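You operate a simulated robot arm through the tools that you are given. There is no shell and no other tool. Be economical: measure what you need, move in short steps, check, and stop when the job is done.

The job below is to be done with a simulated two-armed robot. You get a single attempt, and the scene is never put back.

Task
Fetch the blue roller and stand it on the handbook. Then take the white towel marked "paint" from the towel bench shelf and put it on the white plastic board. Then take the spray can and put it on the tint bench top. The order counts. Set down upright: blue roller, spray can.

It is judged by the outcome, as a careful person would: the job done as asked, and still so three seconds after it is handed in. It fails if anything else is knocked over, pushed out of place, dropped, spilled or broken. Flat cloth is picked up by pressing the open fingertips on it (5 to 10 N) and closing them slowly along it; thin cloth reads only 2 to 8 mm in the jaws.

Robot
Two 7-joint arms with fingered hands on one trunk, on a base that drives. Base frame: it is fixed to the floor where the robot stands at the start and does not move with it; the origin is under the middle of the robot, x ahead of it, y to its left, z up. Readings come in m, rad, newtons and seconds.
The left shoulder is at the start at [0.07, 0.142, 1.215], the right one opposite. Places, roughly: handbook [-3.25, 0.25, 0.75]; plastic board [-3, 0.75, 0.75]; spray can [-1.25, 4.25, 0.75]; tint bench top (88x24 cm) [0.5, 7.14, 0.84]. Payload 3.6 kg a hand.
The tool frame of a hand sits at the grasp point between the pads (the TCP): z along the fingers, y along the line on which they close. The tips reach 0.025 m beyond it. Largest opening 0.088 m; the body of the gripper starts 0.029 m behind the TCP. The gripper is a hand of 5 fingers: y runs from the thumb to the fingers, the wrist lies at [-0.013, -0.097, -0.162] in the tool frame, and closing takes about 1.5 s.
Orientation is told as [roll, pitch, yaw] about the base's x, y, z axes, in that order, counted from this pose: with the fingers straight down and the wrist toward the robot, the tool's x, y and z point along [0, 1, 0], [1, 0, 0] and [0, 0, -1] of the base frame.

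Tools
- The arms move only by the tool step_arm. It takes "left_series", "right_series" or both (then of equal length, played together; a hand with none holds still); each is a list that holds one entry, the list of rows, each a list of 7 numbers: the turn, a rotation vector about the base's x, y, z in rad, then the shift along the base's x, y, z in m, then the gripper command, from -1 (shut) to 1 (fully open), values between in proportion. In form: [[[wx, wy, wz, tx, ty, tz, gripper], ...]]. A call has 1 to 8 rows; each row shifts and turns the commanded pose from where the row before left it. Each row takes 0.2 s and may step no farther than 0.05 m and 0.15 rad from the row before; otherwise, or with a gripper value out of range, the whole call is refused. Where a pose cannot be reached the arm comes as near as it can. A force on the tool above 40 N (or 10 N above the force at the start of the call, whichever is more), or a blocked arm, ends the call early, and 0.2 s more pass. Each finger travels about 0.072 m/s and halts on what it meets, pressing with about 28 N; the grip force reading is that of the motor and also rises with nothing between the fingers. The clock runs only during rows and for 0.2 s after the last one: add rows that do not move to give the fingers time. It gives the time, the measured TCP pose, the force on the tool (base axes), the opening and the grip force at its end, in the units of the frame above (readings bear some noise), with the torque about the TCP (base axes, N m) and any sound that the robot's microphone picked up.
- Cameras (640 x 400 px; columns grow to the right, rows downward): "scene" is now at [0.1327, 0.029, 1.439]; the picture's right is [0.33, -0.94, 0.00], its down [-0.57, -0.20, -0.79] and it looks along [0.75, 0.26, -0.61] (base axes); focal length 281 px, centre (320, 200). "left" rides on the left gripper at [-0.059, -0.079, -0.105] in its tool frame; the picture's right is [-0.73, -0.32, 0.61], its down [0.62, -0.68, 0.38] and it looks along [0.29, 0.66, 0.70] (tool axes); focal length 234 px, centre (320, 200). "right" rides on the right gripper at [0.059, -0.079, -0.105] in its tool frame; the picture's right is [-0.73, 0.32, -0.61], its down [-0.62, -0.68, 0.38] and it looks along [-0.29, 0.66, 0.70] (tool axes); focal length 234 px, centre (320, 200). There is no depth. A picture from a camera that has moved, and an enlarged one, comes with that camera's place and axes in the base frame and with its lens.
- snapshot(camera): a new picture of that camera. It takes no simulated time.
- lift_body(by): slides the trunk up (or, below 0, down) by that many m; the arms and the scene camera ride with it, the base frame stays. It gives what a move gives, with no picture.
- drive_base(legs): drives the robot by 1 to 6 legs, each [ahead, left, turn to the left] in m, m and rad, along the robot's own axes; the way and the turn of a leg run together, so that a leg with both is an arc; at most 1.5 m and 3.142 rad a leg. The arms and the cameras ride along, it lands a little off, and it stops where it bumps. It gives what a move gives.
- grasp_type(shape, hand): the hand has 5 fingers and takes this shape, open, in about a second: jaw (thumb against the fingers, like two jaws); tri (thumb and two fingers); tip (a fingertip pinch); poke (one finger out to press); point (the index stretched); flat (the hand flat); cup (the hand cupped); fist (a fist). The gripper value then closes the fingers along that shape, each until it touches; the sizes above hold for jaw. It gives what a move gives, with no picture.
- pan_tilt(pan, tilt): turns the head with the scene camera to pan (to the left, within 1.501 rad either way) and tilt (down, from -0.506 to 1.204), counted from straight ahead of the robot. It gives what a move gives.
- enlarge(camera, box): a new picture of the part [left, top, right, bottom] of that camera's present view, enlarged. It takes no simulated time.
- finish_job(): hands the job in; it is judged then, once.

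Go step by step. Nothing tells you exact positions but the pictures and the camera data: compare them with the known pose of the tool, close in by small moves and look again before you grip or let go. The budget is 165 turns and 138 pictures, counting those below and the enlarged ones. Unless the task says otherwise, let go and move clear before handing in, and close with one line.

The tools are called after "Request:" as a command line: name --argument value ..., lists and objects as JSON in quotes. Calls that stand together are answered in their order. step_arm: Moves the arms, as the interface text tells. Its arguments: {"type":"object","properties":{"left_series":{"type":"array","items":{"type":"array","items":{"type":"array","items":{"type":"number"}}}},"right_series":{"type":"array","items":{"type":"array","items":{"type":"array","items":{"type":"number"}}}}},"required":[]} The other tools are called the same way: lift_body (by) slides the trunk up or down; grasp_type (shape, hand) gives the hand a shape; drive_base (legs) drives the base; pan_tilt (pan, tilt) turns the head that bears the scene camera; snapshot (camera) takes a picture; enlarge (camera, box) takes an enlarged picture of a part of a camera's view; finish_job () hands the job in.

At the start:

```text
clock: 0.0
left_ee_pos: [0.3832, 0.4216, 1.1659]
left_tcp_rot: [0.0, 0.0, -0.001]
left_wrist_force: [0.0, 0.4, 0.6]
left_moment: [0.02, -0.01, -0.01]
left_width: 0.0878
left_grasp_force: 0.1
left_shape: jaw
right_ee_pos: [0.5531, 0.0274, 1.2107]
right_tcp_rot: [0.002, 0.002, 0.0]
right_wrist_force: [1.0, 0.8, 0.7]
right_moment: [-0.01, 0.02, 0.03]
right_width: 0.0876
right_grasp_force: 0.1
right_shape: jaw
trunk travel left (down, up): [-0.751, 0.189]
robot x, y, heading: [0.0007, -0.0005, -0.002]
head pan, tilt: [0.339, 0.654]
```

scene: 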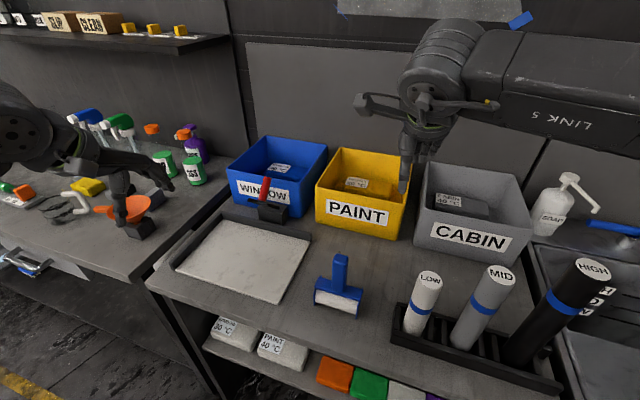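
right: 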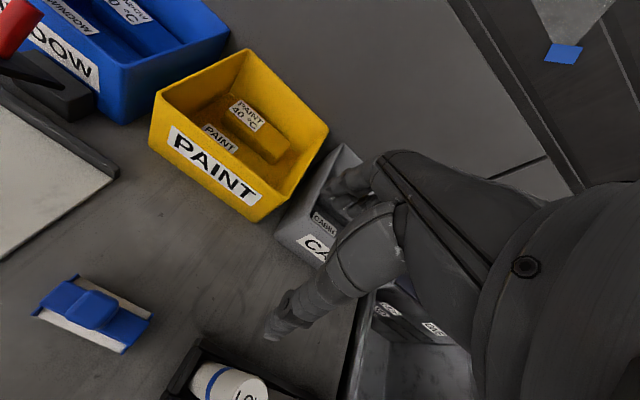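
left: 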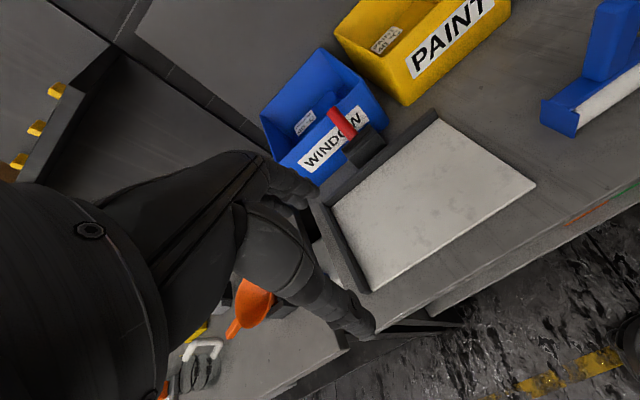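

I see the towel bench ahead with the blue roller standing on it at roughly [0.7, 0.15], and folded white towels on the shelf below. I take closer looks before moving.

Request:
enlarge --camera "scene" --box '[260, 230, 420, 330]'

Request:
enlarge --camera "scene" --box '[180, 300, 340, 400]'

Request:
enlarge --camera "right" --box '[0, 240, 240, 390]'

```text
4.00 times, centred on (340, 280) of scene
camera zoom: at [0.1327, 0.029, 1.439], right [0.33, -0.94, 0.0], down [-0.57, -0.2, -0.79], along [0.75, 0.26, -0.61], focal length 1124 px, centre (240, -120)
```

zoom: 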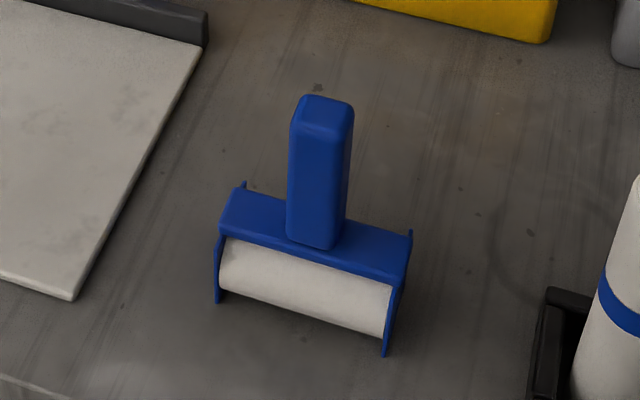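

```text
4.00 times, centred on (260, 350) of scene
camera zoom: at [0.1327, 0.029, 1.439], right [0.33, -0.94, 0.0], down [-0.57, -0.2, -0.79], along [0.75, 0.26, -0.61], focal length 1124 px, centre (560, -400)
```

zoom: 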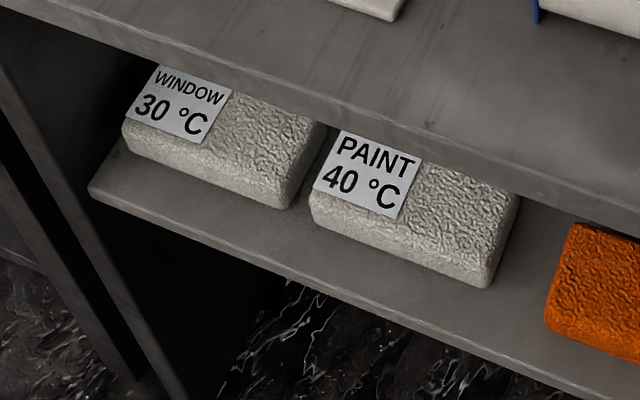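

```text
2.67 times, centred on (120, 315) of right
camera zoom: at [0.4745, 0.0849, 1.3139], right [0.32, -0.73, 0.61], down [-0.68, -0.62, -0.38], along [0.66, -0.29, -0.7], focal length 624 px, centre (853, -107)
```

zoom: 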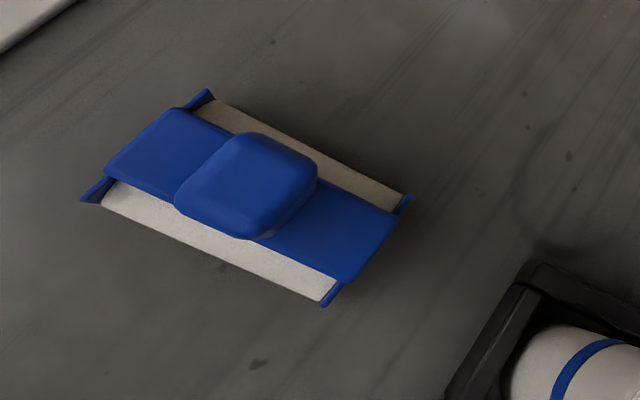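

The roller triangulates to handle top about [0.484, 0.110, 1.027], base at z≈0.885, axis along y. I bring the right hand above it and check.

Request:
step_arm --right_series '[[[0, 0, 0, -0.035, 0.042, 0, 1], [0, 0, 0, -0.035, 0.042, -0.02, 1], [0, 0, 0, 0, 0, -0.04, 1], [0, 0, 0, 0, 0, -0.04, 1], [0, 0, 0, 0, 0, 0, 1]]]'

Request:
snapshot --camera "right"

Request:
snapshot --camera "scene"

```text
refused: row 1 steps farther than a row can; nothing moved
```

```text
131 pictures are left
camera right: at [0.4745, 0.0849, 1.3139], right [0.32, -0.73, 0.61], down [-0.68, -0.62, -0.38], along [0.66, -0.29, -0.7], focal length 234 px, centre (320, 200)
```

right: 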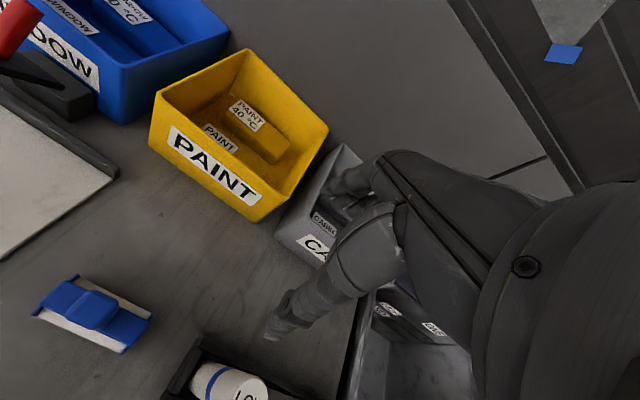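

```text
130 pictures are left
camera scene: at [0.1327, 0.029, 1.439], right [0.33, -0.94, 0.0], down [-0.57, -0.2, -0.79], along [0.75, 0.26, -0.61], focal length 281 px, centre (320, 200)
```

scene: 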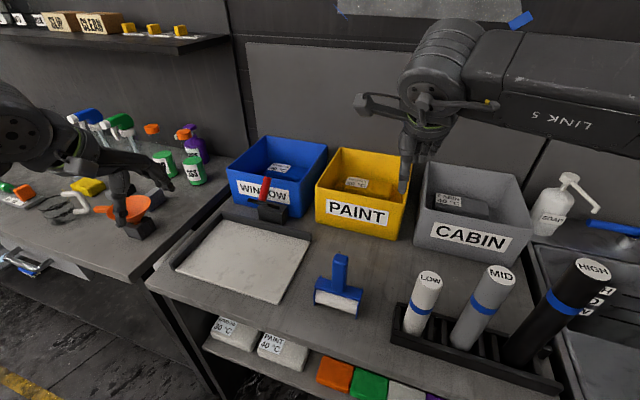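

The row was too long; I split it into smaller steps.

Request:
step_arm --right_series '[[[0, 0, 0, -0.025, 0.028, 0, 1], [0, 0, 0, -0.025, 0.028, 0, 1], [0, 0, 0, -0.0195, 0.0266, -0.02, 1], [0, 0, 0, 0, 0, -0.04, 1], [0, 0, 0, 0, 0, -0.04, 1], [0, 0, 0, 0, 0, 0, 1]]]'

Request:
snapshot --camera "right"

Request:
snapshot --camera "scene"

```text
clock: 1.4
left_ee_pos: [0.3811, 0.423, 1.167]
left_tcp_rot: [-0.002, -0.001, 0.001]
left_wrist_force: [0.5, -0.2, 0.3]
left_moment: [0.03, 0.02, 0.01]
left_width: 0.0878
left_grasp_force: 0.1
left_shape: jaw
right_ee_pos: [0.4811, 0.1101, 1.111]
right_tcp_rot: [0.001, 0.0, -0.002]
right_wrist_force: [0.1, -0.4, 0.4]
right_moment: [0.0, -0.01, 0.03]
right_width: 0.0876
right_grasp_force: 0.1
right_shape: jaw
trunk travel left (down, up): [-0.751, 0.189]
robot x, y, heading: [0.0018, -0.0035, 0.003]
head pan, tilt: [0.339, 0.654]
```

```text
129 pictures are left
camera right: at [0.4034, 0.168, 1.2146], right [0.32, -0.73, 0.61], down [-0.68, -0.62, -0.38], along [0.66, -0.29, -0.7], focal length 234 px, centre (320, 200)
```

right: 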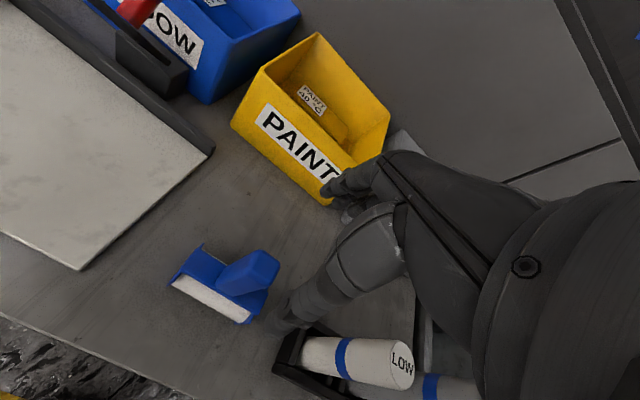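

```text
128 pictures are left
camera scene: at [0.1321, 0.0293, 1.439], right [0.33, -0.94, 0.0], down [-0.57, -0.2, -0.79], along [0.75, 0.26, -0.61], focal length 281 px, centre (320, 200)
```

scene: 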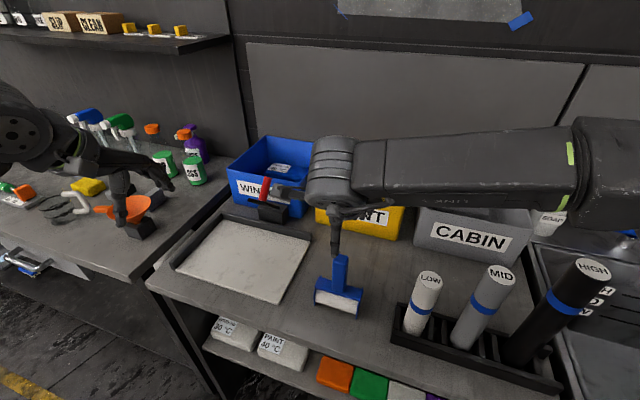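

The handle lies right beneath the TCP. I descend around it.

Request:
step_arm --right_series '[[[0, 0, 0, 0.0015, 0.001, -0.035, 1], [0, 0, 0, 0, 0, -0.03, 1], [0, 0, 0, 0, 0, -0.025, 1], [0, 0, 0, 0, 0, -0.023, 1], [0, 0, 0, 0, 0, 0, 1]]]'

Request:
snapshot --camera "right"

Request:
enlarge --camera "scene" --box '[260, 200, 420, 330]'

```text
clock: 2.6
left_ee_pos: [0.3809, 0.4209, 1.1674]
left_tcp_rot: [0.0, 0.001, 0.001]
left_wrist_force: [0.3, 0.0, 0.3]
left_moment: [0.0, -0.01, 0.0]
left_width: 0.0876
left_grasp_force: 0.0
left_shape: jaw
right_ee_pos: [0.4836, 0.1106, 0.9974]
right_tcp_rot: [0.0, 0.002, 0.001]
right_wrist_force: [-0.2, 0.8, 0.2]
right_moment: [0.0, 0.03, -0.02]
right_width: 0.0878
right_grasp_force: 0.0
right_shape: jaw
trunk travel left (down, up): [-0.751, 0.189]
robot x, y, heading: [-0.0016, -0.002, 0.002]
head pan, tilt: [0.339, 0.654]
```

```text
127 pictures are left
camera right: at [0.4066, 0.1686, 1.1018], right [0.32, -0.73, 0.61], down [-0.68, -0.62, -0.38], along [0.66, -0.29, -0.7], focal length 234 px, centre (320, 200)
```

right: 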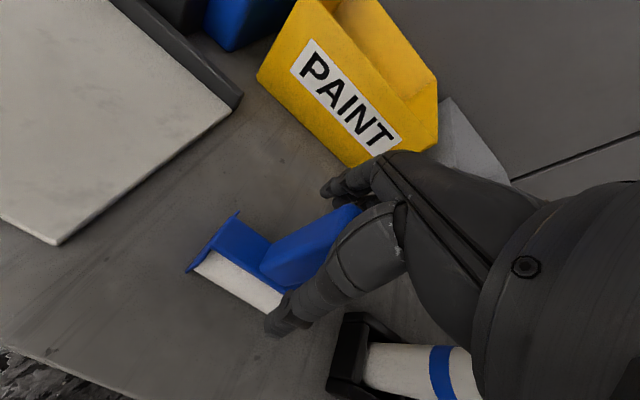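

```text
3.08 times, centred on (340, 265) of scene
camera zoom: at [0.1323, 0.029, 1.439], right [0.33, -0.94, 0.0], down [-0.57, -0.2, -0.79], along [0.75, 0.26, -0.61], focal length 865 px, centre (258, 0)
```

zoom: 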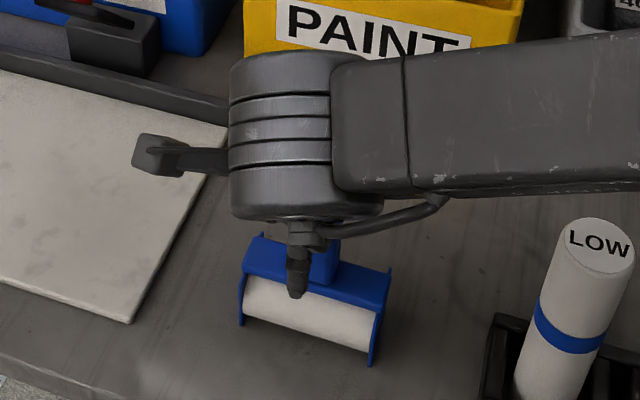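

The fingers straddle the handle. I close.

Request:
step_arm --right_series '[[[0, 0, 0, 0, 0, 0, 0.4], [0, 0, 0, 0, 0, 0, 0], [0, 0, 0, 0, 0, 0, -0.5], [0, 0, 0, 0, 0, 0, -1], [0, 0, 0, 0, 0, 0, -1], [0, 0, 0, 0, 0, 0, -1], [0, 0, 0, 0, 0, 0, -1]]]'

Request:
step_arm --right_series '[[[0, 0, 0, 0, 0, 0.02, -1], [0, 0, 0, 0, 0, 0.04, -1], [0, 0, 0, 0, 0, 0.04, -1], [0, 0, 0, 0, 0, 0.04, -1], [0, 0, 0, 0, 0, 0, -1]]]'

Request:
snapshot --camera "right"

Request:
snapshot --camera "scene"

```text
clock: 4.2
left_ee_pos: [0.3824, 0.4215, 1.1679]
left_tcp_rot: [0.0, 0.0, -0.002]
left_wrist_force: [0.1, 0.9, -0.1]
left_moment: [0.01, 0.02, -0.01]
left_width: 0.0878
left_grasp_force: 0.0
left_shape: jaw
right_ee_pos: [0.4837, 0.11, 0.9984]
right_tcp_rot: [0.0, 0.001, -0.001]
right_wrist_force: [0.6, -0.6, 0.3]
right_moment: [0.03, 0.01, 0.0]
right_width: 0.0197
right_grasp_force: 28.2
right_shape: jaw
trunk travel left (down, up): [-0.751, 0.189]
robot x, y, heading: [0.0028, -0.0009, -0.001]
head pan, tilt: [0.339, 0.654]
```

```text
clock: 5.4
left_ee_pos: [0.3826, 0.4219, 1.1662]
left_tcp_rot: [0.0, 0.0, 0.001]
left_wrist_force: [0.6, -0.1, -0.2]
left_moment: [-0.02, 0.01, 0.0]
left_width: 0.0879
left_grasp_force: 0.0
left_shape: jaw
right_ee_pos: [0.4847, 0.1113, 1.1358]
right_tcp_rot: [0.0, 0.001, -0.001]
right_wrist_force: [0.3, 0.4, -1.9]
right_moment: [0.02, -0.04, 0.01]
right_width: 0.0198
right_grasp_force: 28.6
right_shape: jaw
trunk travel left (down, up): [-0.751, 0.189]
robot x, y, heading: [-0.0009, 0.0034, -0.001]
head pan, tilt: [0.339, 0.654]
```

```text
125 pictures are left
camera right: at [0.4064, 0.1706, 1.2402], right [0.32, -0.73, 0.61], down [-0.68, -0.62, -0.38], along [0.66, -0.29, -0.7], focal length 234 px, centre (320, 200)
```

right: 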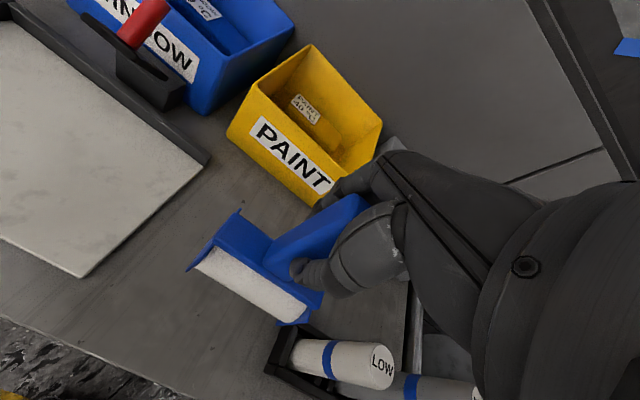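

```text
124 pictures are left
camera scene: at [0.1332, 0.0291, 1.4389], right [0.33, -0.94, 0.0], down [-0.57, -0.2, -0.79], along [0.75, 0.26, -0.61], focal length 281 px, centre (320, 200)
```

scene: 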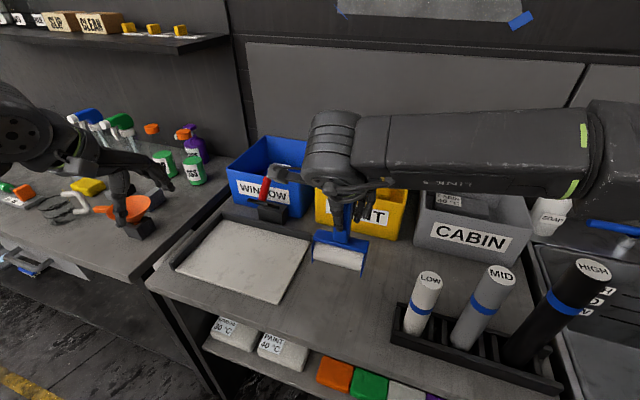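

The roller is held. I raise the trunk, back off a little, and look around to the sides before turning.

Request:
lift_body --by 0.12

Request:
drive_base --legs '[[-0.5, 0, 0]]'

Request:
pan_tilt --pan 1.5 --tilt 0.35

Request:
snapshot --camera "scene"

```text
clock: 6.9
left_ee_pos: [0.3832, 0.4214, 1.2885]
left_tcp_rot: [0.0, -0.001, -0.001]
left_wrist_force: [-0.7, -0.2, -0.2]
left_moment: [0.03, 0.01, 0.01]
left_width: 0.0879
left_grasp_force: 0.0
left_shape: jaw
right_ee_pos: [0.4852, 0.1135, 1.2565]
right_tcp_rot: [0.0, 0.002, 0.001]
right_wrist_force: [-0.1, 0.2, -1.1]
right_moment: [0.01, -0.01, -0.02]
right_width: 0.0197
right_grasp_force: 28.4
right_shape: jaw
trunk travel left (down, up): [-0.871, 0.069]
robot x, y, heading: [-0.0034, -0.0022, 0.006]
head pan, tilt: [0.339, 0.654]
```

```text
clock: 9.8
left_ee_pos: [-0.1172, 0.4216, 1.2873]
left_tcp_rot: [0.0, 0.003, -0.003]
left_wrist_force: [0.3, -0.8, -0.1]
left_moment: [-0.03, 0.0, 0.01]
left_width: 0.0875
left_grasp_force: 0.1
left_shape: jaw
right_ee_pos: [-0.0156, 0.1131, 1.2556]
right_tcp_rot: [0.0, 0.001, -0.001]
right_wrist_force: [-0.1, -0.1, -1.7]
right_moment: [0.01, 0.01, 0.0]
right_width: 0.0194
right_grasp_force: 27.8
right_shape: jaw
trunk travel left (down, up): [-0.871, 0.069]
robot x, y, heading: [-0.5008, 0.0016, -0.006]
head pan, tilt: [0.339, 0.654]
```

```text
clock: 11.2
left_ee_pos: [-0.1184, 0.4208, 1.2865]
left_tcp_rot: [-0.001, 0.0, -0.003]
left_wrist_force: [-0.2, 0.0, -0.4]
left_moment: [-0.01, 0.01, -0.04]
left_width: 0.0876
left_grasp_force: 0.0
left_shape: jaw
right_ee_pos: [-0.018, 0.1119, 1.2563]
right_tcp_rot: [0.0, 0.002, -0.002]
right_wrist_force: [0.7, 0.5, -1.3]
right_moment: [0.04, -0.03, 0.01]
right_width: 0.0196
right_grasp_force: 27.7
right_shape: jaw
trunk travel left (down, up): [-0.871, 0.069]
robot x, y, heading: [-0.5063, 0.0001, -0.004]
head pan, tilt: [1.499, 0.351]
```

```text
123 pictures are left
camera scene: at [-0.4443, 0.0936, 1.5865], right [1.0, -0.07, 0.0], down [-0.03, -0.34, -0.94], along [0.07, 0.94, -0.34], focal length 281 px, centre (320, 200)
```

scene: 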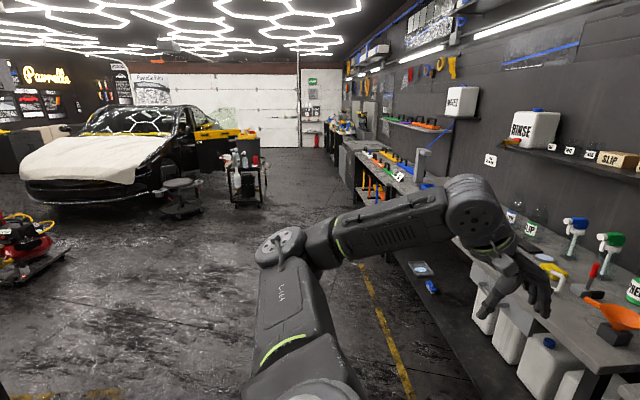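

The middle of the garage is open; the trolley with the spray can is at the car. I turn left 90° and look toward −x.

Request:
drive_base --legs '[[-0.2, 0, 0], [0, 0, 1.571]]'

Request:
pan_tilt --pan 1.3 --tilt 0.35

Request:
snapshot --camera "scene"

```text
clock: 16.7
left_ee_pos: [-1.1277, 0.3818, 1.2854]
left_tcp_rot: [0.0, 0.001, 1.576]
left_wrist_force: [-0.7, 0.7, -0.3]
left_moment: [0.0, -0.01, -0.01]
left_width: 0.088
left_grasp_force: 0.0
left_shape: jaw
right_ee_pos: [-0.8173, 0.4844, 1.2548]
right_tcp_rot: [0.0, 0.001, 1.578]
right_wrist_force: [0.4, 0.4, -1.2]
right_moment: [0.02, 0.02, 0.0]
right_width: 0.0196
right_grasp_force: 27.8
right_shape: jaw
trunk travel left (down, up): [-0.871, 0.069]
robot x, y, heading: [-0.6985, -0.0017, 1.576]
head pan, tilt: [1.499, 0.351]
```

```text
clock: 17.4
left_ee_pos: [-1.1272, 0.3819, 1.2866]
left_tcp_rot: [-0.002, -0.001, 1.577]
left_wrist_force: [-0.1, 0.3, 0.4]
left_moment: [-0.01, 0.03, -0.01]
left_width: 0.0878
left_grasp_force: 0.1
left_shape: jaw
right_ee_pos: [-0.8177, 0.4838, 1.2547]
right_tcp_rot: [-0.001, 0.002, 1.577]
right_wrist_force: [0.9, 0.5, -2.1]
right_moment: [0.02, 0.03, -0.01]
right_width: 0.0194
right_grasp_force: 28.4
right_shape: jaw
trunk travel left (down, up): [-0.871, 0.069]
robot x, y, heading: [-0.7032, 0.0009, 1.579]
head pan, tilt: [1.3, 0.351]
```

```text
122 pictures are left
camera scene: at [-0.7928, 0.076, 1.5865], right [0.26, 0.97, 0.0], down [0.33, -0.09, -0.94], along [-0.91, 0.25, -0.34], focal length 281 px, centre (320, 200)
```

scene: 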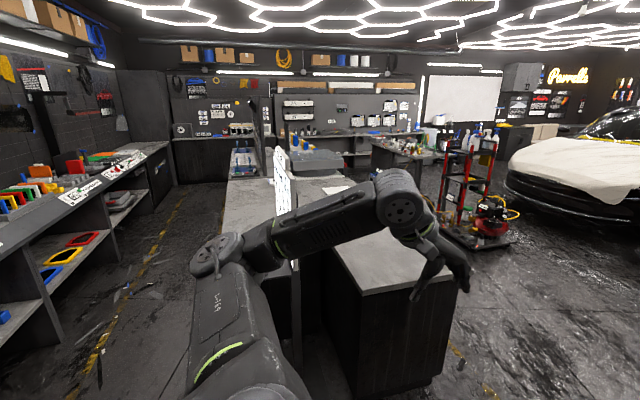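

There's an island counter around x −2…−4, where the handbook and board should be. I zoom in.

Request:
enlarge --camera "scene" --box '[210, 130, 450, 280]'

```text
2.67 times, centred on (330, 205) of scene
camera zoom: at [-0.7928, 0.076, 1.5865], right [0.26, 0.97, 0.0], down [0.33, -0.09, -0.94], along [-0.91, 0.25, -0.34], focal length 750 px, centre (293, 187)
```

zoom: 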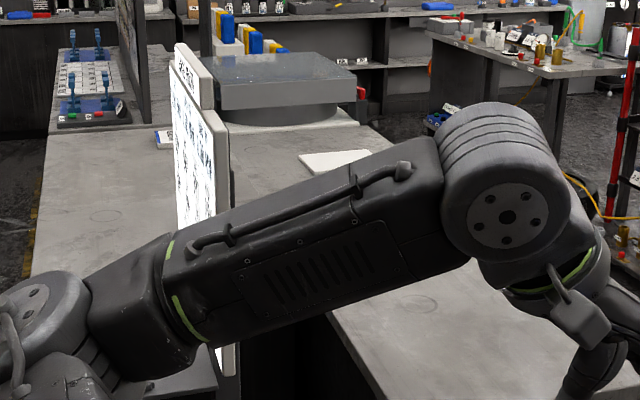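

The handbook seems to lie left of the lit panel, reachable from the aisle at y<−0.1. I drive sideways along that aisle in stages.

Request:
drive_base --legs '[[-0.6, 0, 0], [0, 1.3, 0]]'

Request:
pan_tilt --pan 0.6 --tilt 0.55

Request:
snapshot --camera "scene"

```text
clock: 27.0
left_ee_pos: [-2.4336, -0.2179, 1.2865]
left_tcp_rot: [0.001, 0.001, 1.571]
left_wrist_force: [-0.2, 0.2, -0.6]
left_moment: [0.03, 0.02, 0.03]
left_width: 0.0876
left_grasp_force: 0.0
left_shape: jaw
right_ee_pos: [-2.1235, -0.1166, 1.2568]
right_tcp_rot: [0.001, 0.003, 1.57]
right_wrist_force: [-0.2, -0.3, -1.7]
right_moment: [-0.02, 0.03, 0.02]
right_width: 0.0198
right_grasp_force: 28.1
right_shape: jaw
trunk travel left (down, up): [-0.871, 0.069]
robot x, y, heading: [-2.0102, -0.6035, 1.567]
head pan, tilt: [1.3, 0.351]
```

```text
clock: 28.0
left_ee_pos: [-2.4341, -0.2171, 1.2874]
left_tcp_rot: [-0.001, 0.0, 1.571]
left_wrist_force: [0.4, 0.4, -0.7]
left_moment: [0.0, -0.01, 0.0]
left_width: 0.0874
left_grasp_force: 0.1
left_shape: jaw
right_ee_pos: [-2.1258, -0.1158, 1.2564]
right_tcp_rot: [-0.001, 0.002, 1.571]
right_wrist_force: [0.3, -0.3, -2.4]
right_moment: [-0.05, 0.01, -0.01]
right_width: 0.0196
right_grasp_force: 28.1
right_shape: jaw
trunk travel left (down, up): [-0.871, 0.069]
robot x, y, heading: [-2.012, -0.5996, 1.57]
head pan, tilt: [0.6, 0.55]
```

```text
120 pictures are left
camera scene: at [-2.0626, -0.4764, 1.5682], right [0.82, 0.57, 0.0], down [0.3, -0.43, -0.85], along [-0.48, 0.7, -0.52], focal length 281 px, centre (320, 200)
```

scene: 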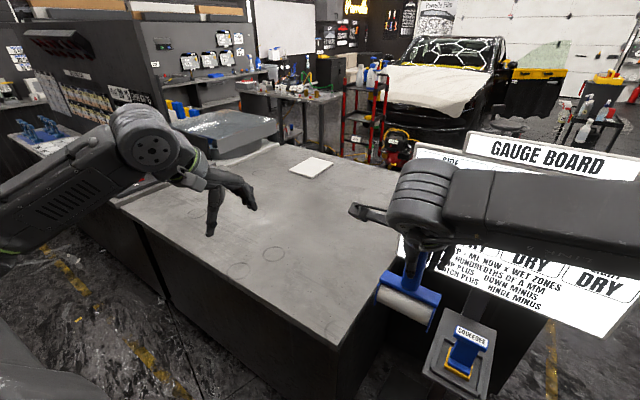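

The gauge board is to the right; the counter is ahead-left with the white board visible at about [-2.99, 0.79]. I move on 0.7 m and look for the handbook.

Request:
drive_base --legs '[[0, 0.7, 0]]'

Request:
snapshot --camera "scene"

Request:
snapshot --camera "left"

```text
clock: 31.9
left_ee_pos: [-3.1417, -0.2204, 1.2878]
left_tcp_rot: [-0.001, 0.0, 1.57]
left_wrist_force: [0.9, -0.2, 0.5]
left_moment: [-0.02, -0.01, 0.01]
left_width: 0.0878
left_grasp_force: 0.1
left_shape: jaw
right_ee_pos: [-2.8333, -0.117, 1.2548]
right_tcp_rot: [0.001, 0.002, 1.573]
right_wrist_force: [-0.3, 1.2, -1.0]
right_moment: [0.0, 0.0, 0.0]
right_width: 0.0196
right_grasp_force: 28.1
right_shape: jaw
trunk travel left (down, up): [-0.871, 0.069]
robot x, y, heading: [-2.7174, -0.6061, 1.571]
head pan, tilt: [0.6, 0.55]
```

```text
119 pictures are left
camera scene: at [-2.7696, -0.477, 1.5682], right [0.82, 0.57, 0.0], down [0.3, -0.43, -0.85], along [-0.48, 0.7, -0.52], focal length 281 px, centre (320, 200)
```

scene: 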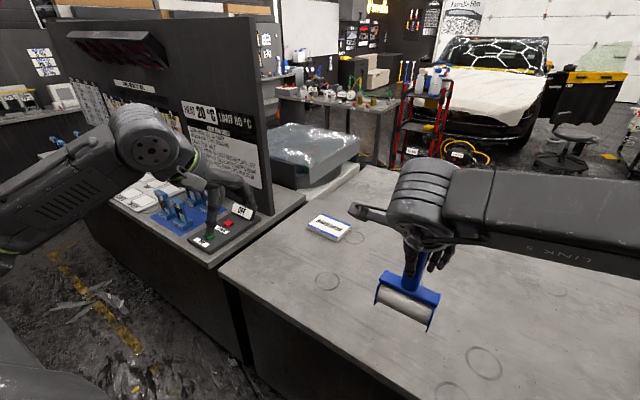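

```text
118 pictures are left
camera left: at [-3.083, -0.2984, 1.393], right [0.73, -0.32, -0.61], down [-0.62, -0.68, -0.38], along [-0.29, 0.66, -0.7], focal length 234 px, centre (320, 200)
```

left: 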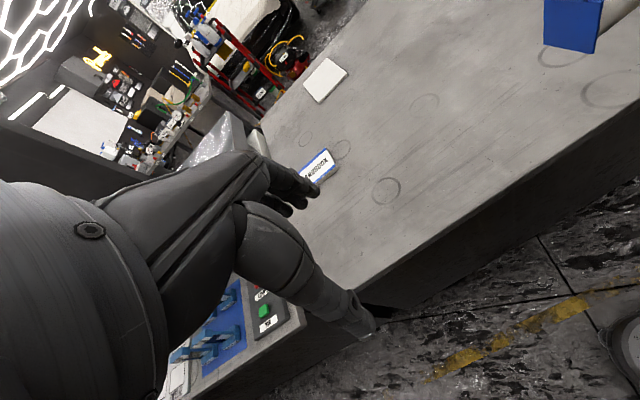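

The handbook triangulates to about [-3.265, 0.33, 0.86]. I shift left and closer so the right hand can reach over it, then look.

Request:
drive_base --legs '[[0, 0.55, 0], [0.16, 0, 0]]'

Request:
pan_tilt --pan 0.05 --tilt 0.75

Request:
snapshot --camera "scene"

Request:
snapshot --camera "right"

```text
clock: 36.1
left_ee_pos: [-3.6913, -0.0583, 1.2871]
left_tcp_rot: [-0.001, -0.002, 1.567]
left_wrist_force: [0.2, -1.0, -0.2]
left_moment: [0.02, 0.02, -0.04]
left_width: 0.0878
left_grasp_force: 0.1
left_shape: jaw
right_ee_pos: [-3.3815, 0.0418, 1.2566]
right_tcp_rot: [-0.001, -0.002, 1.567]
right_wrist_force: [0.8, -0.1, -1.5]
right_moment: [0.0, 0.01, 0.0]
right_width: 0.0199
right_grasp_force: 27.6
right_shape: jaw
trunk travel left (down, up): [-0.871, 0.069]
robot x, y, heading: [-3.2699, -0.4398, 1.568]
head pan, tilt: [0.6, 0.55]
```

```text
clock: 37.1
left_ee_pos: [-3.6908, -0.0552, 1.2867]
left_tcp_rot: [0.001, 0.001, 1.569]
left_wrist_force: [-0.3, -0.1, -1.0]
left_moment: [-0.04, 0.02, 0.01]
left_width: 0.0877
left_grasp_force: 0.0
left_shape: jaw
right_ee_pos: [-3.3818, 0.0457, 1.2542]
right_tcp_rot: [0.001, 0.002, 1.568]
right_wrist_force: [0.2, 0.9, -2.0]
right_moment: [0.02, 0.01, -0.02]
right_width: 0.0197
right_grasp_force: 28.4
right_shape: jaw
trunk travel left (down, up): [-0.871, 0.069]
robot x, y, heading: [-3.2696, -0.4399, 1.567]
head pan, tilt: [0.051, 0.75]
```

```text
117 pictures are left
camera scene: at [-3.274, -0.3053, 1.5508], right [1.0, 0.05, 0.0], down [0.03, -0.68, -0.73], along [-0.04, 0.73, -0.68], focal length 281 px, centre (320, 200)
```

scene: 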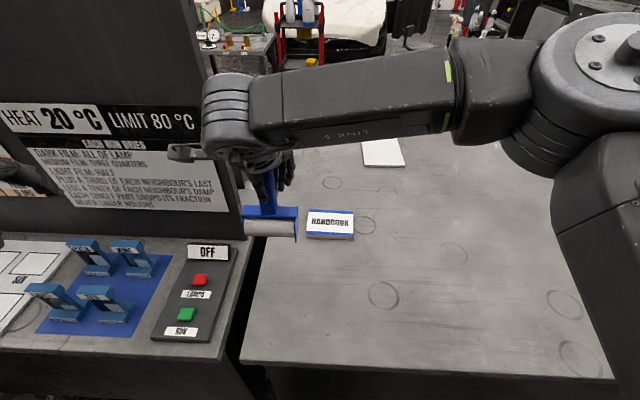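

```text
116 pictures are left
camera right: at [-3.44, -0.0336, 1.3597], right [0.73, 0.32, 0.61], down [0.62, -0.68, -0.38], along [0.29, 0.65, -0.7], focal length 234 px, centre (320, 200)
```

right: 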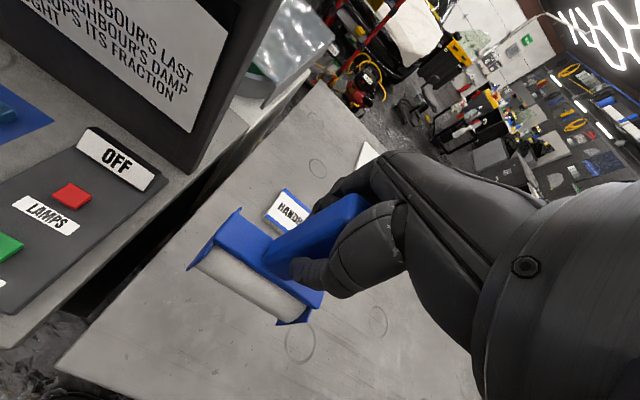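

Request:
enlarge --camera "scene" --box '[240, 180, 400, 280]'

```text
4.00 times, centred on (320, 230) of scene
camera zoom: at [-3.274, -0.3053, 1.5508], right [1.0, 0.05, 0.0], down [0.03, -0.68, -0.73], along [-0.04, 0.73, -0.68], focal length 1124 px, centre (320, 80)
```

zoom: 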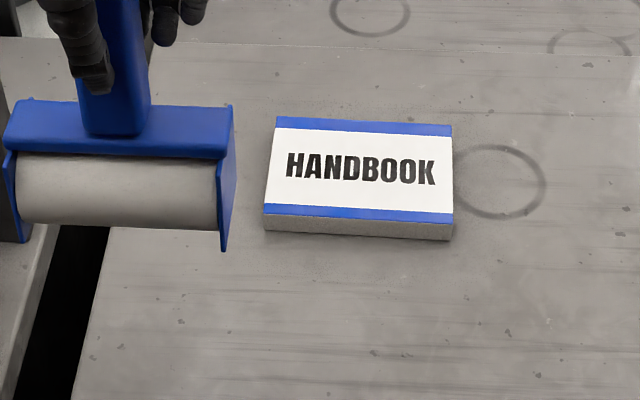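

The handbook top is about 15×11 cm, centred near [-3.275, 0.332]. I lower the trunk and move the roller above it.

Request:
lift_body --by -0.18

Request:
step_arm --right_series '[[[0, 0, 0, 0.015, 0.042, 0, -1], [0, 0, 0, 0.015, 0.042, 0, -1], [0, 0, 0, 0.015, 0.042, 0, -1], [0, 0, 0, 0.015, 0.042, 0, -1], [0, 0, 0, 0.015, 0.042, 0, -1], [0, 0, 0, 0.015, 0.042, 0, -1], [0, 0, 0, 0.016, 0.036, 0, -1], [0, 0, 0, 0, 0, 0, -1]]]'

Request:
snapshot --camera "scene"

Request:
snapshot --camera "right"

```text
clock: 39.1
left_ee_pos: [-3.691, -0.056, 1.1076]
left_tcp_rot: [0.001, -0.001, 1.566]
left_wrist_force: [-0.5, -0.5, -1.0]
left_moment: [-0.01, -0.03, 0.0]
left_width: 0.0877
left_grasp_force: 0.1
left_shape: jaw
right_ee_pos: [-3.3821, 0.0457, 1.0759]
right_tcp_rot: [0.001, 0.002, 1.569]
right_wrist_force: [-0.1, -0.4, -2.7]
right_moment: [0.02, -0.04, -0.02]
right_width: 0.0195
right_grasp_force: 27.8
right_shape: jaw
trunk travel left (down, up): [-0.691, 0.249]
robot x, y, heading: [-3.2662, -0.4406, 1.573]
head pan, tilt: [0.051, 0.75]
```

```text
clock: 40.9
left_ee_pos: [-3.6909, -0.056, 1.1066]
left_tcp_rot: [-0.003, 0.001, 1.567]
left_wrist_force: [-0.2, 0.4, -0.3]
left_moment: [-0.01, 0.04, 0.03]
left_width: 0.0878
left_grasp_force: 0.1
left_shape: jaw
right_ee_pos: [-3.2747, 0.2875, 1.069]
right_tcp_rot: [-0.001, 0.001, 1.569]
right_wrist_force: [0.7, -0.5, -1.3]
right_moment: [0.0, -0.03, -0.01]
right_width: 0.0195
right_grasp_force: 28.1
right_shape: jaw
right hand out of reach, approached as far as the arm can: row 6, 7
trunk travel left (down, up): [-0.691, 0.249]
robot x, y, heading: [-3.2723, -0.4404, 1.57]
head pan, tilt: [0.051, 0.75]
```

```text
114 pictures are left
camera scene: at [-3.2746, -0.3057, 1.3708], right [1.0, 0.05, 0.0], down [0.03, -0.68, -0.73], along [-0.03, 0.73, -0.68], focal length 281 px, centre (320, 200)
```

scene: 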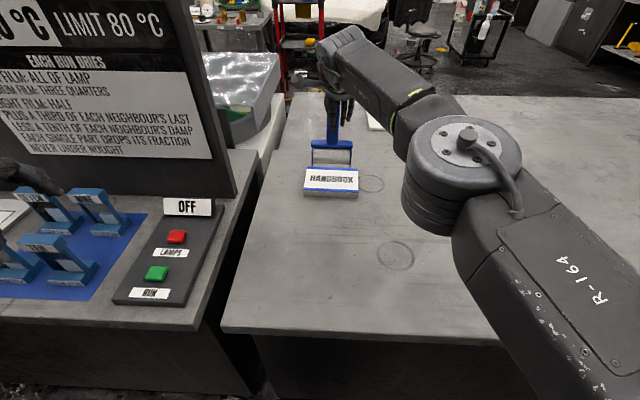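

```text
113 pictures are left
camera right: at [-3.3325, 0.2084, 1.1737], right [0.73, 0.32, 0.61], down [0.62, -0.68, -0.38], along [0.29, 0.65, -0.7], focal length 234 px, centre (320, 200)
```

right: 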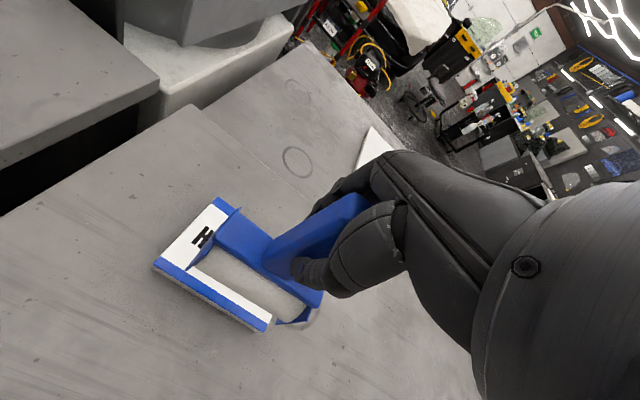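

The arm falls 4 cm short, so I inch the base forward 4.5 cm.

Request:
drive_base --legs '[[0.045, 0, 0]]'

Request:
enlarge --camera "scene" --box '[250, 90, 410, 210]'

Request:
snapshot --camera "right"

```text
clock: 41.8
left_ee_pos: [-3.6925, -0.0134, 1.1085]
left_tcp_rot: [0.002, -0.003, 1.568]
left_wrist_force: [0.6, -0.8, -0.5]
left_moment: [0.07, -0.03, 0.03]
left_width: 0.0876
left_grasp_force: 0.2
left_shape: jaw
right_ee_pos: [-3.2744, 0.3284, 1.0717]
right_tcp_rot: [-0.001, -0.002, 1.567]
right_wrist_force: [-0.8, -0.7, -1.5]
right_moment: [0.02, -0.01, 0.02]
right_width: 0.0195
right_grasp_force: 27.8
right_shape: jaw
trunk travel left (down, up): [-0.691, 0.249]
robot x, y, heading: [-3.2704, -0.3964, 1.573]
head pan, tilt: [0.051, 0.75]
```

```text
3.33 times, centred on (330, 150) of scene
camera zoom: at [-3.2734, -0.2649, 1.3712], right [1.0, 0.05, 0.0], down [0.03, -0.68, -0.73], along [-0.04, 0.73, -0.68], focal length 937 px, centre (287, 367)
```

zoom: 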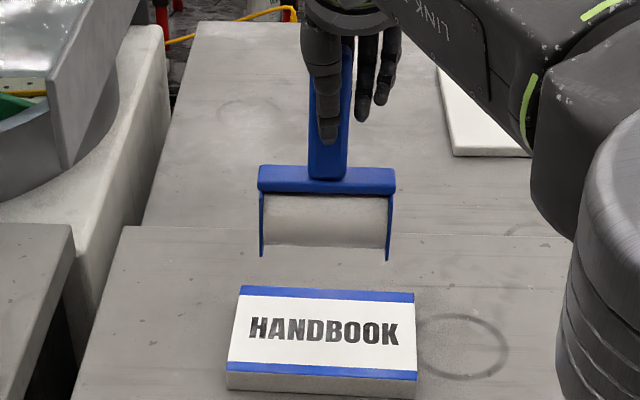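

```text
111 pictures are left
camera right: at [-3.3319, 0.2498, 1.1761], right [0.73, 0.32, 0.61], down [0.62, -0.68, -0.38], along [0.29, 0.66, -0.7], focal length 234 px, centre (320, 200)
```

right: 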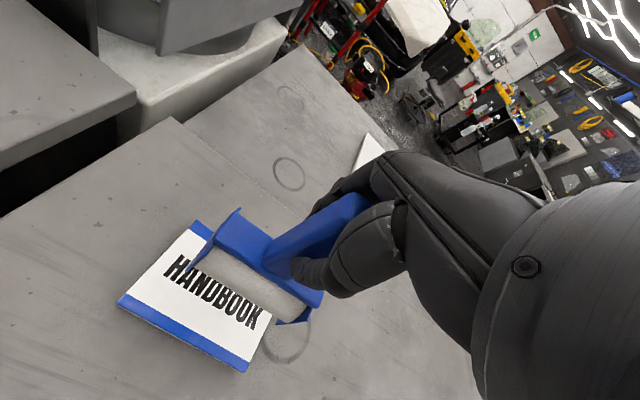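

The roller is right over the handbook (about 10 cm up). I lower in small steps, watching whether y drifts.

Request:
step_arm --right_series '[[[0, 0, 0, 0, 0, -0.02, -1], [0, 0, 0, 0, 0, -0.02, -1], [0, 0, 0, 0, 0, 0, -1]]]'

```text
clock: 42.6
left_ee_pos: [-3.6914, -0.0103, 1.1062]
left_tcp_rot: [-0.002, 0.001, 1.567]
left_wrist_force: [0.1, 0.2, 0.2]
left_moment: [-0.01, 0.03, 0.02]
left_width: 0.0876
left_grasp_force: 0.1
left_shape: jaw
right_ee_pos: [-3.2746, 0.3337, 1.0311]
right_tcp_rot: [-0.001, 0.002, 1.57]
right_wrist_force: [0.2, 0.3, -1.7]
right_moment: [0.01, 0.01, 0.02]
right_width: 0.0194
right_grasp_force: 28.3
right_shape: jaw
trunk travel left (down, up): [-0.691, 0.249]
robot x, y, heading: [-3.2682, -0.3932, 1.567]
head pan, tilt: [0.051, 0.75]
```

Request:
step_arm --right_series '[[[0, 0, 0, 0, 0, -0.02, -1], [0, 0, 0, 0, 0, -0.015, -1], [0, 0, 0, 0, 0, -0.008, -1], [0, 0, 0, 0, 0, 0, -1]]]'

Request:
enlarge --camera "scene" --box '[250, 90, 410, 210]'

Request:
snapshot --camera "right"

```text
clock: 43.6
left_ee_pos: [-3.6915, -0.0127, 1.1077]
left_tcp_rot: [0.001, 0.001, 1.566]
left_wrist_force: [0.0, -0.9, 0.3]
left_moment: [-0.03, 0.02, 0.0]
left_width: 0.0877
left_grasp_force: 0.1
left_shape: jaw
right_ee_pos: [-3.2745, 0.3314, 0.9879]
right_tcp_rot: [-0.001, -0.002, 1.569]
right_wrist_force: [-0.8, -0.8, 6.4]
right_moment: [0.0, 0.04, 0.03]
right_width: 0.0198
right_grasp_force: 28.4
right_shape: jaw
trunk travel left (down, up): [-0.691, 0.249]
robot x, y, heading: [-3.2717, -0.3952, 1.565]
head pan, tilt: [0.051, 0.75]
```

```text
3.33 times, centred on (330, 150) of scene
camera zoom: at [-3.2738, -0.2631, 1.3711], right [1.0, 0.05, 0.0], down [0.03, -0.68, -0.73], along [-0.04, 0.73, -0.68], focal length 937 px, centre (287, 367)
```

zoom: 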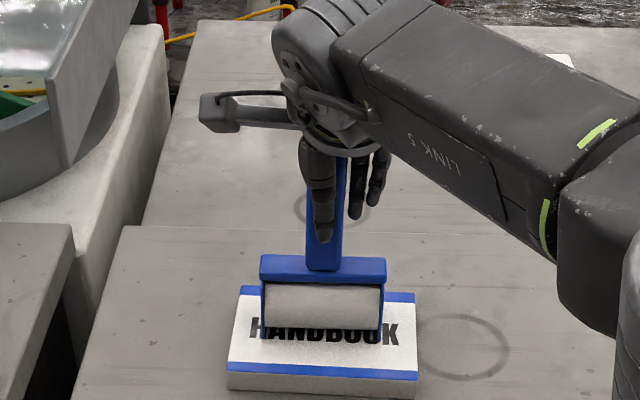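

```text
109 pictures are left
camera right: at [-3.3328, 0.2513, 1.0928], right [0.73, 0.32, 0.61], down [0.62, -0.68, -0.38], along [0.29, 0.66, -0.7], focal length 234 px, centre (320, 200)
```

right: 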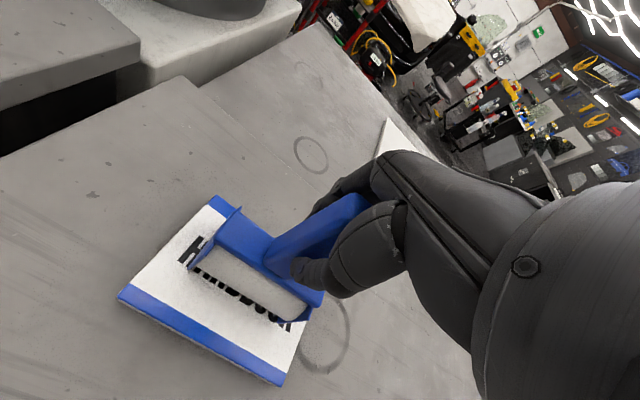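

The roller rests on the handbook (contact force 8 N). I release and lift clear.

Request:
step_arm --right_series '[[[0, 0, 0, 0, 0, 0, -0.3], [0, 0, 0, 0, 0, 0, 0.2], [0, 0, 0, 0, 0, 0, 0.6], [0, 0, 0, 0, 0, 0, 1], [0, 0, 0, 0, 0, 0, 1], [0, 0, 0, 0, 0, 0, 1]]]'

Request:
step_arm --right_series '[[[0, 0, 0, 0, 0, 0.02, 1], [0, 0, 0, 0, 0, 0.03, 1], [0, 0, 0, 0, 0, 0.03, 1], [0, 0, 0, 0, 0, 0.03, 1], [0, 0, 0, 0, 0, 0, 1]]]'

Request:
enlarge --camera "scene" --box '[250, 90, 410, 210]'

```text
clock: 45.0
left_ee_pos: [-3.6906, -0.0119, 1.1054]
left_tcp_rot: [-0.001, 0.001, 1.568]
left_wrist_force: [0.0, -0.2, 0.5]
left_moment: [0.05, 0.0, 0.01]
left_width: 0.0879
left_grasp_force: 0.0
left_shape: jaw
right_ee_pos: [-3.2747, 0.3309, 0.9878]
right_tcp_rot: [0.0, 0.001, 1.569]
right_wrist_force: [0.4, -0.2, 0.2]
right_moment: [-0.04, 0.0, 0.03]
right_width: 0.0877
right_grasp_force: 0.1
right_shape: jaw
trunk travel left (down, up): [-0.691, 0.249]
robot x, y, heading: [-3.272, -0.393, 1.57]
head pan, tilt: [0.051, 0.75]
```

```text
clock: 46.2
left_ee_pos: [-3.6925, -0.0115, 1.1069]
left_tcp_rot: [0.0, -0.002, 1.567]
left_wrist_force: [-1.0, 0.0, -0.1]
left_moment: [0.02, 0.03, 0.0]
left_width: 0.0876
left_grasp_force: 0.0
left_shape: jaw
right_ee_pos: [-3.2704, 0.3292, 1.0959]
right_tcp_rot: [-0.001, 0.001, 1.569]
right_wrist_force: [0.3, -0.5, 1.0]
right_moment: [0.03, 0.0, 0.01]
right_width: 0.0876
right_grasp_force: 0.1
right_shape: jaw
right hand out of reach, approached as far as the arm can: row 4
trunk travel left (down, up): [-0.691, 0.249]
robot x, y, heading: [-3.2672, -0.3947, 1.573]
head pan, tilt: [0.051, 0.75]
```

```text
3.33 times, centred on (330, 150) of scene
camera zoom: at [-3.2736, -0.2614, 1.3708], right [1.0, 0.05, 0.0], down [0.03, -0.68, -0.73], along [-0.04, 0.73, -0.68], focal length 937 px, centre (287, 367)
```

zoom: 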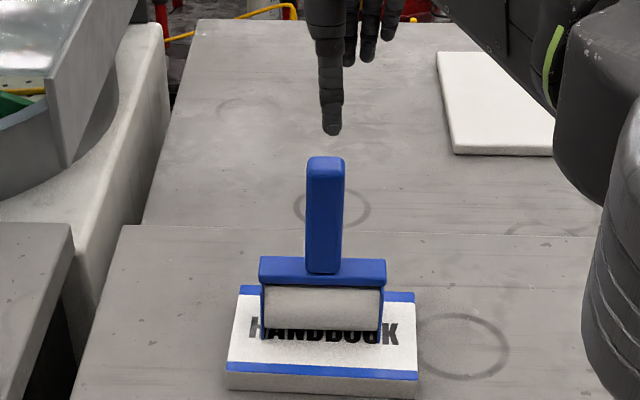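

The roller stands on the handbook. Now I raise the trunk, back away and go back to the towel bench.

Request:
lift_body --by 0.2

Request:
drive_base --legs '[[-0.22, 0, 0], [0, -1.3, 0], [0, -1.2, 0], [0.6, 0, 0], [0, 0, -1.571]]'

Request:
pan_tilt --pan 0.3 --tilt 0.7

Request:
snapshot --camera "scene"

```text
clock: 48.4
left_ee_pos: [-3.6915, -0.0113, 1.3072]
left_tcp_rot: [0.001, 0.0, 1.567]
left_wrist_force: [-0.4, 0.3, 0.4]
left_moment: [0.0, -0.01, 0.02]
left_width: 0.0879
left_grasp_force: 0.0
left_shape: jaw
right_ee_pos: [-3.2712, 0.3288, 1.295]
right_tcp_rot: [-0.001, 0.001, 1.569]
right_wrist_force: [0.2, 0.0, -0.4]
right_moment: [-0.01, 0.02, 0.01]
right_width: 0.0876
right_grasp_force: 0.1
right_shape: jaw
trunk travel left (down, up): [-0.891, 0.049]
robot x, y, heading: [-3.268, -0.3958, 1.568]
head pan, tilt: [0.051, 0.75]
```

```text
clock: 68.6
left_ee_pos: [-0.4026, 0.4004, 1.3072]
left_tcp_rot: [-0.003, 0.0, -0.008]
left_wrist_force: [-0.1, -0.2, 0.0]
left_moment: [0.0, 0.01, 0.01]
left_width: 0.0875
left_grasp_force: 0.0
left_shape: jaw
right_ee_pos: [-0.0644, -0.0218, 1.2955]
right_tcp_rot: [0.0, 0.003, -0.006]
right_wrist_force: [-0.1, 0.2, -0.2]
right_moment: [-0.01, 0.0, 0.03]
right_width: 0.0877
right_grasp_force: 0.0
right_shape: jaw
trunk travel left (down, up): [-0.891, 0.049]
robot x, y, heading: [-0.7839, -0.0186, -0.007]
head pan, tilt: [0.051, 0.75]
```

```text
clock: 69.4
left_ee_pos: [-0.4014, 0.3993, 1.307]
left_tcp_rot: [0.0, -0.002, -0.01]
left_wrist_force: [-0.7, 0.8, 0.3]
left_moment: [-0.04, 0.03, 0.03]
left_width: 0.0875
left_grasp_force: 0.0
left_shape: jaw
right_ee_pos: [-0.0645, -0.0222, 1.296]
right_tcp_rot: [-0.001, 0.001, -0.005]
right_wrist_force: [-0.3, 0.8, 0.3]
right_moment: [0.02, -0.01, -0.01]
right_width: 0.0876
right_grasp_force: 0.0
right_shape: jaw
trunk travel left (down, up): [-0.891, 0.049]
robot x, y, heading: [-0.7891, -0.0173, -0.002]
head pan, tilt: [0.3, 0.7]
```

```text
107 pictures are left
camera scene: at [-0.6553, 0.0049, 1.5751], right [0.29, -0.96, 0.0], down [-0.62, -0.19, -0.76], along [0.73, 0.22, -0.64], focal length 281 px, centre (320, 200)
```

scene: 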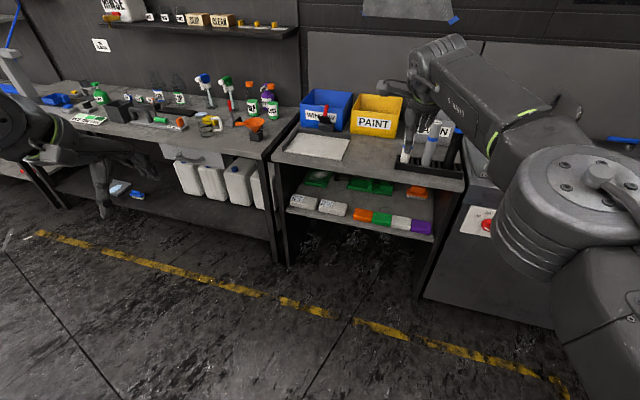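

I lower the trunk to look into the shelf from the front.

Request:
lift_body --by -0.5

Request:
pan_tilt --pan 0.3 --tilt 0.45

Request:
snapshot --camera "scene"

```text
refused: -0.5 is not a number from -0.4 to 0.4
```

```text
clock: 70.1
left_ee_pos: [-0.4023, 0.4001, 1.3069]
left_tcp_rot: [0.0, 0.0, -0.007]
left_wrist_force: [-0.5, 0.5, 0.1]
left_moment: [0.04, -0.01, -0.02]
left_width: 0.0877
left_grasp_force: 0.0
left_shape: jaw
right_ee_pos: [-0.0647, -0.0224, 1.2958]
right_tcp_rot: [0.0, 0.002, -0.007]
right_wrist_force: [-1.7, 0.3, -0.1]
right_moment: [-0.01, -0.02, 0.01]
right_width: 0.0876
right_grasp_force: 0.1
right_shape: jaw
trunk travel left (down, up): [-0.891, 0.049]
robot x, y, heading: [-0.7882, -0.0179, -0.009]
head pan, tilt: [0.3, 0.45]
```

```text
106 pictures are left
camera scene: at [-0.6487, 0.0069, 1.5972], right [0.29, -0.96, 0.0], down [-0.42, -0.13, -0.9], along [0.86, 0.26, -0.44], focal length 281 px, centre (320, 200)
```

scene: 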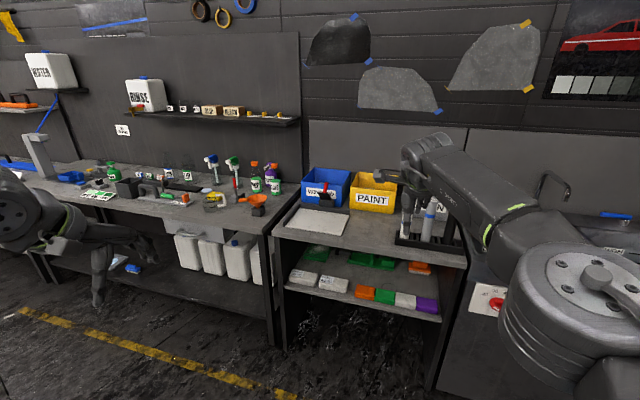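

Request:
lift_body --by -0.4

Request:
enlarge --camera "scene" --box '[260, 140, 480, 280]'

```text
clock: 74.0
left_ee_pos: [-0.4018, 0.399, 0.9071]
left_tcp_rot: [0.0, 0.0, -0.009]
left_wrist_force: [-0.2, 0.1, 0.2]
left_moment: [-0.04, 0.0, 0.02]
left_width: 0.0877
left_grasp_force: 0.1
left_shape: jaw
right_ee_pos: [-0.0644, -0.0222, 0.8962]
right_tcp_rot: [0.001, 0.0, -0.007]
right_wrist_force: [-0.4, 0.1, 0.6]
right_moment: [0.02, 0.05, 0.0]
right_width: 0.0877
right_grasp_force: 0.0
right_shape: jaw
trunk travel left (down, up): [-0.491, 0.449]
robot x, y, heading: [-0.7877, -0.0211, -0.01]
head pan, tilt: [0.3, 0.45]
```

```text
2.86 times, centred on (370, 210) of scene
camera zoom: at [-0.6489, 0.0069, 1.1973], right [0.29, -0.96, 0.0], down [-0.42, -0.13, -0.9], along [0.86, 0.26, -0.44], focal length 803 px, centre (177, 171)
```

zoom: 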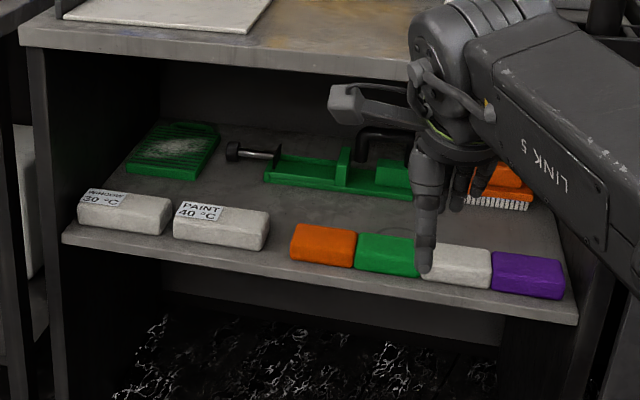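

Request:
enlarge --camera "scene" --box '[280, 195, 360, 245]'

```text
8.00 times, centred on (320, 220) of scene
camera zoom: at [-0.6489, 0.0069, 1.1973], right [0.29, -0.96, 0.0], down [-0.42, -0.13, -0.9], along [0.86, 0.26, -0.44], focal length 2249 px, centre (320, 40)
```

zoom: 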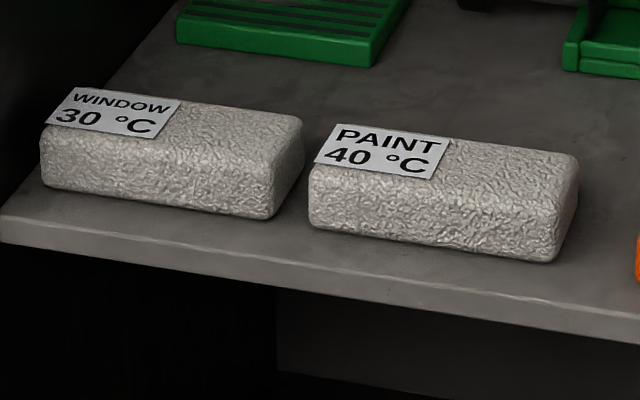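

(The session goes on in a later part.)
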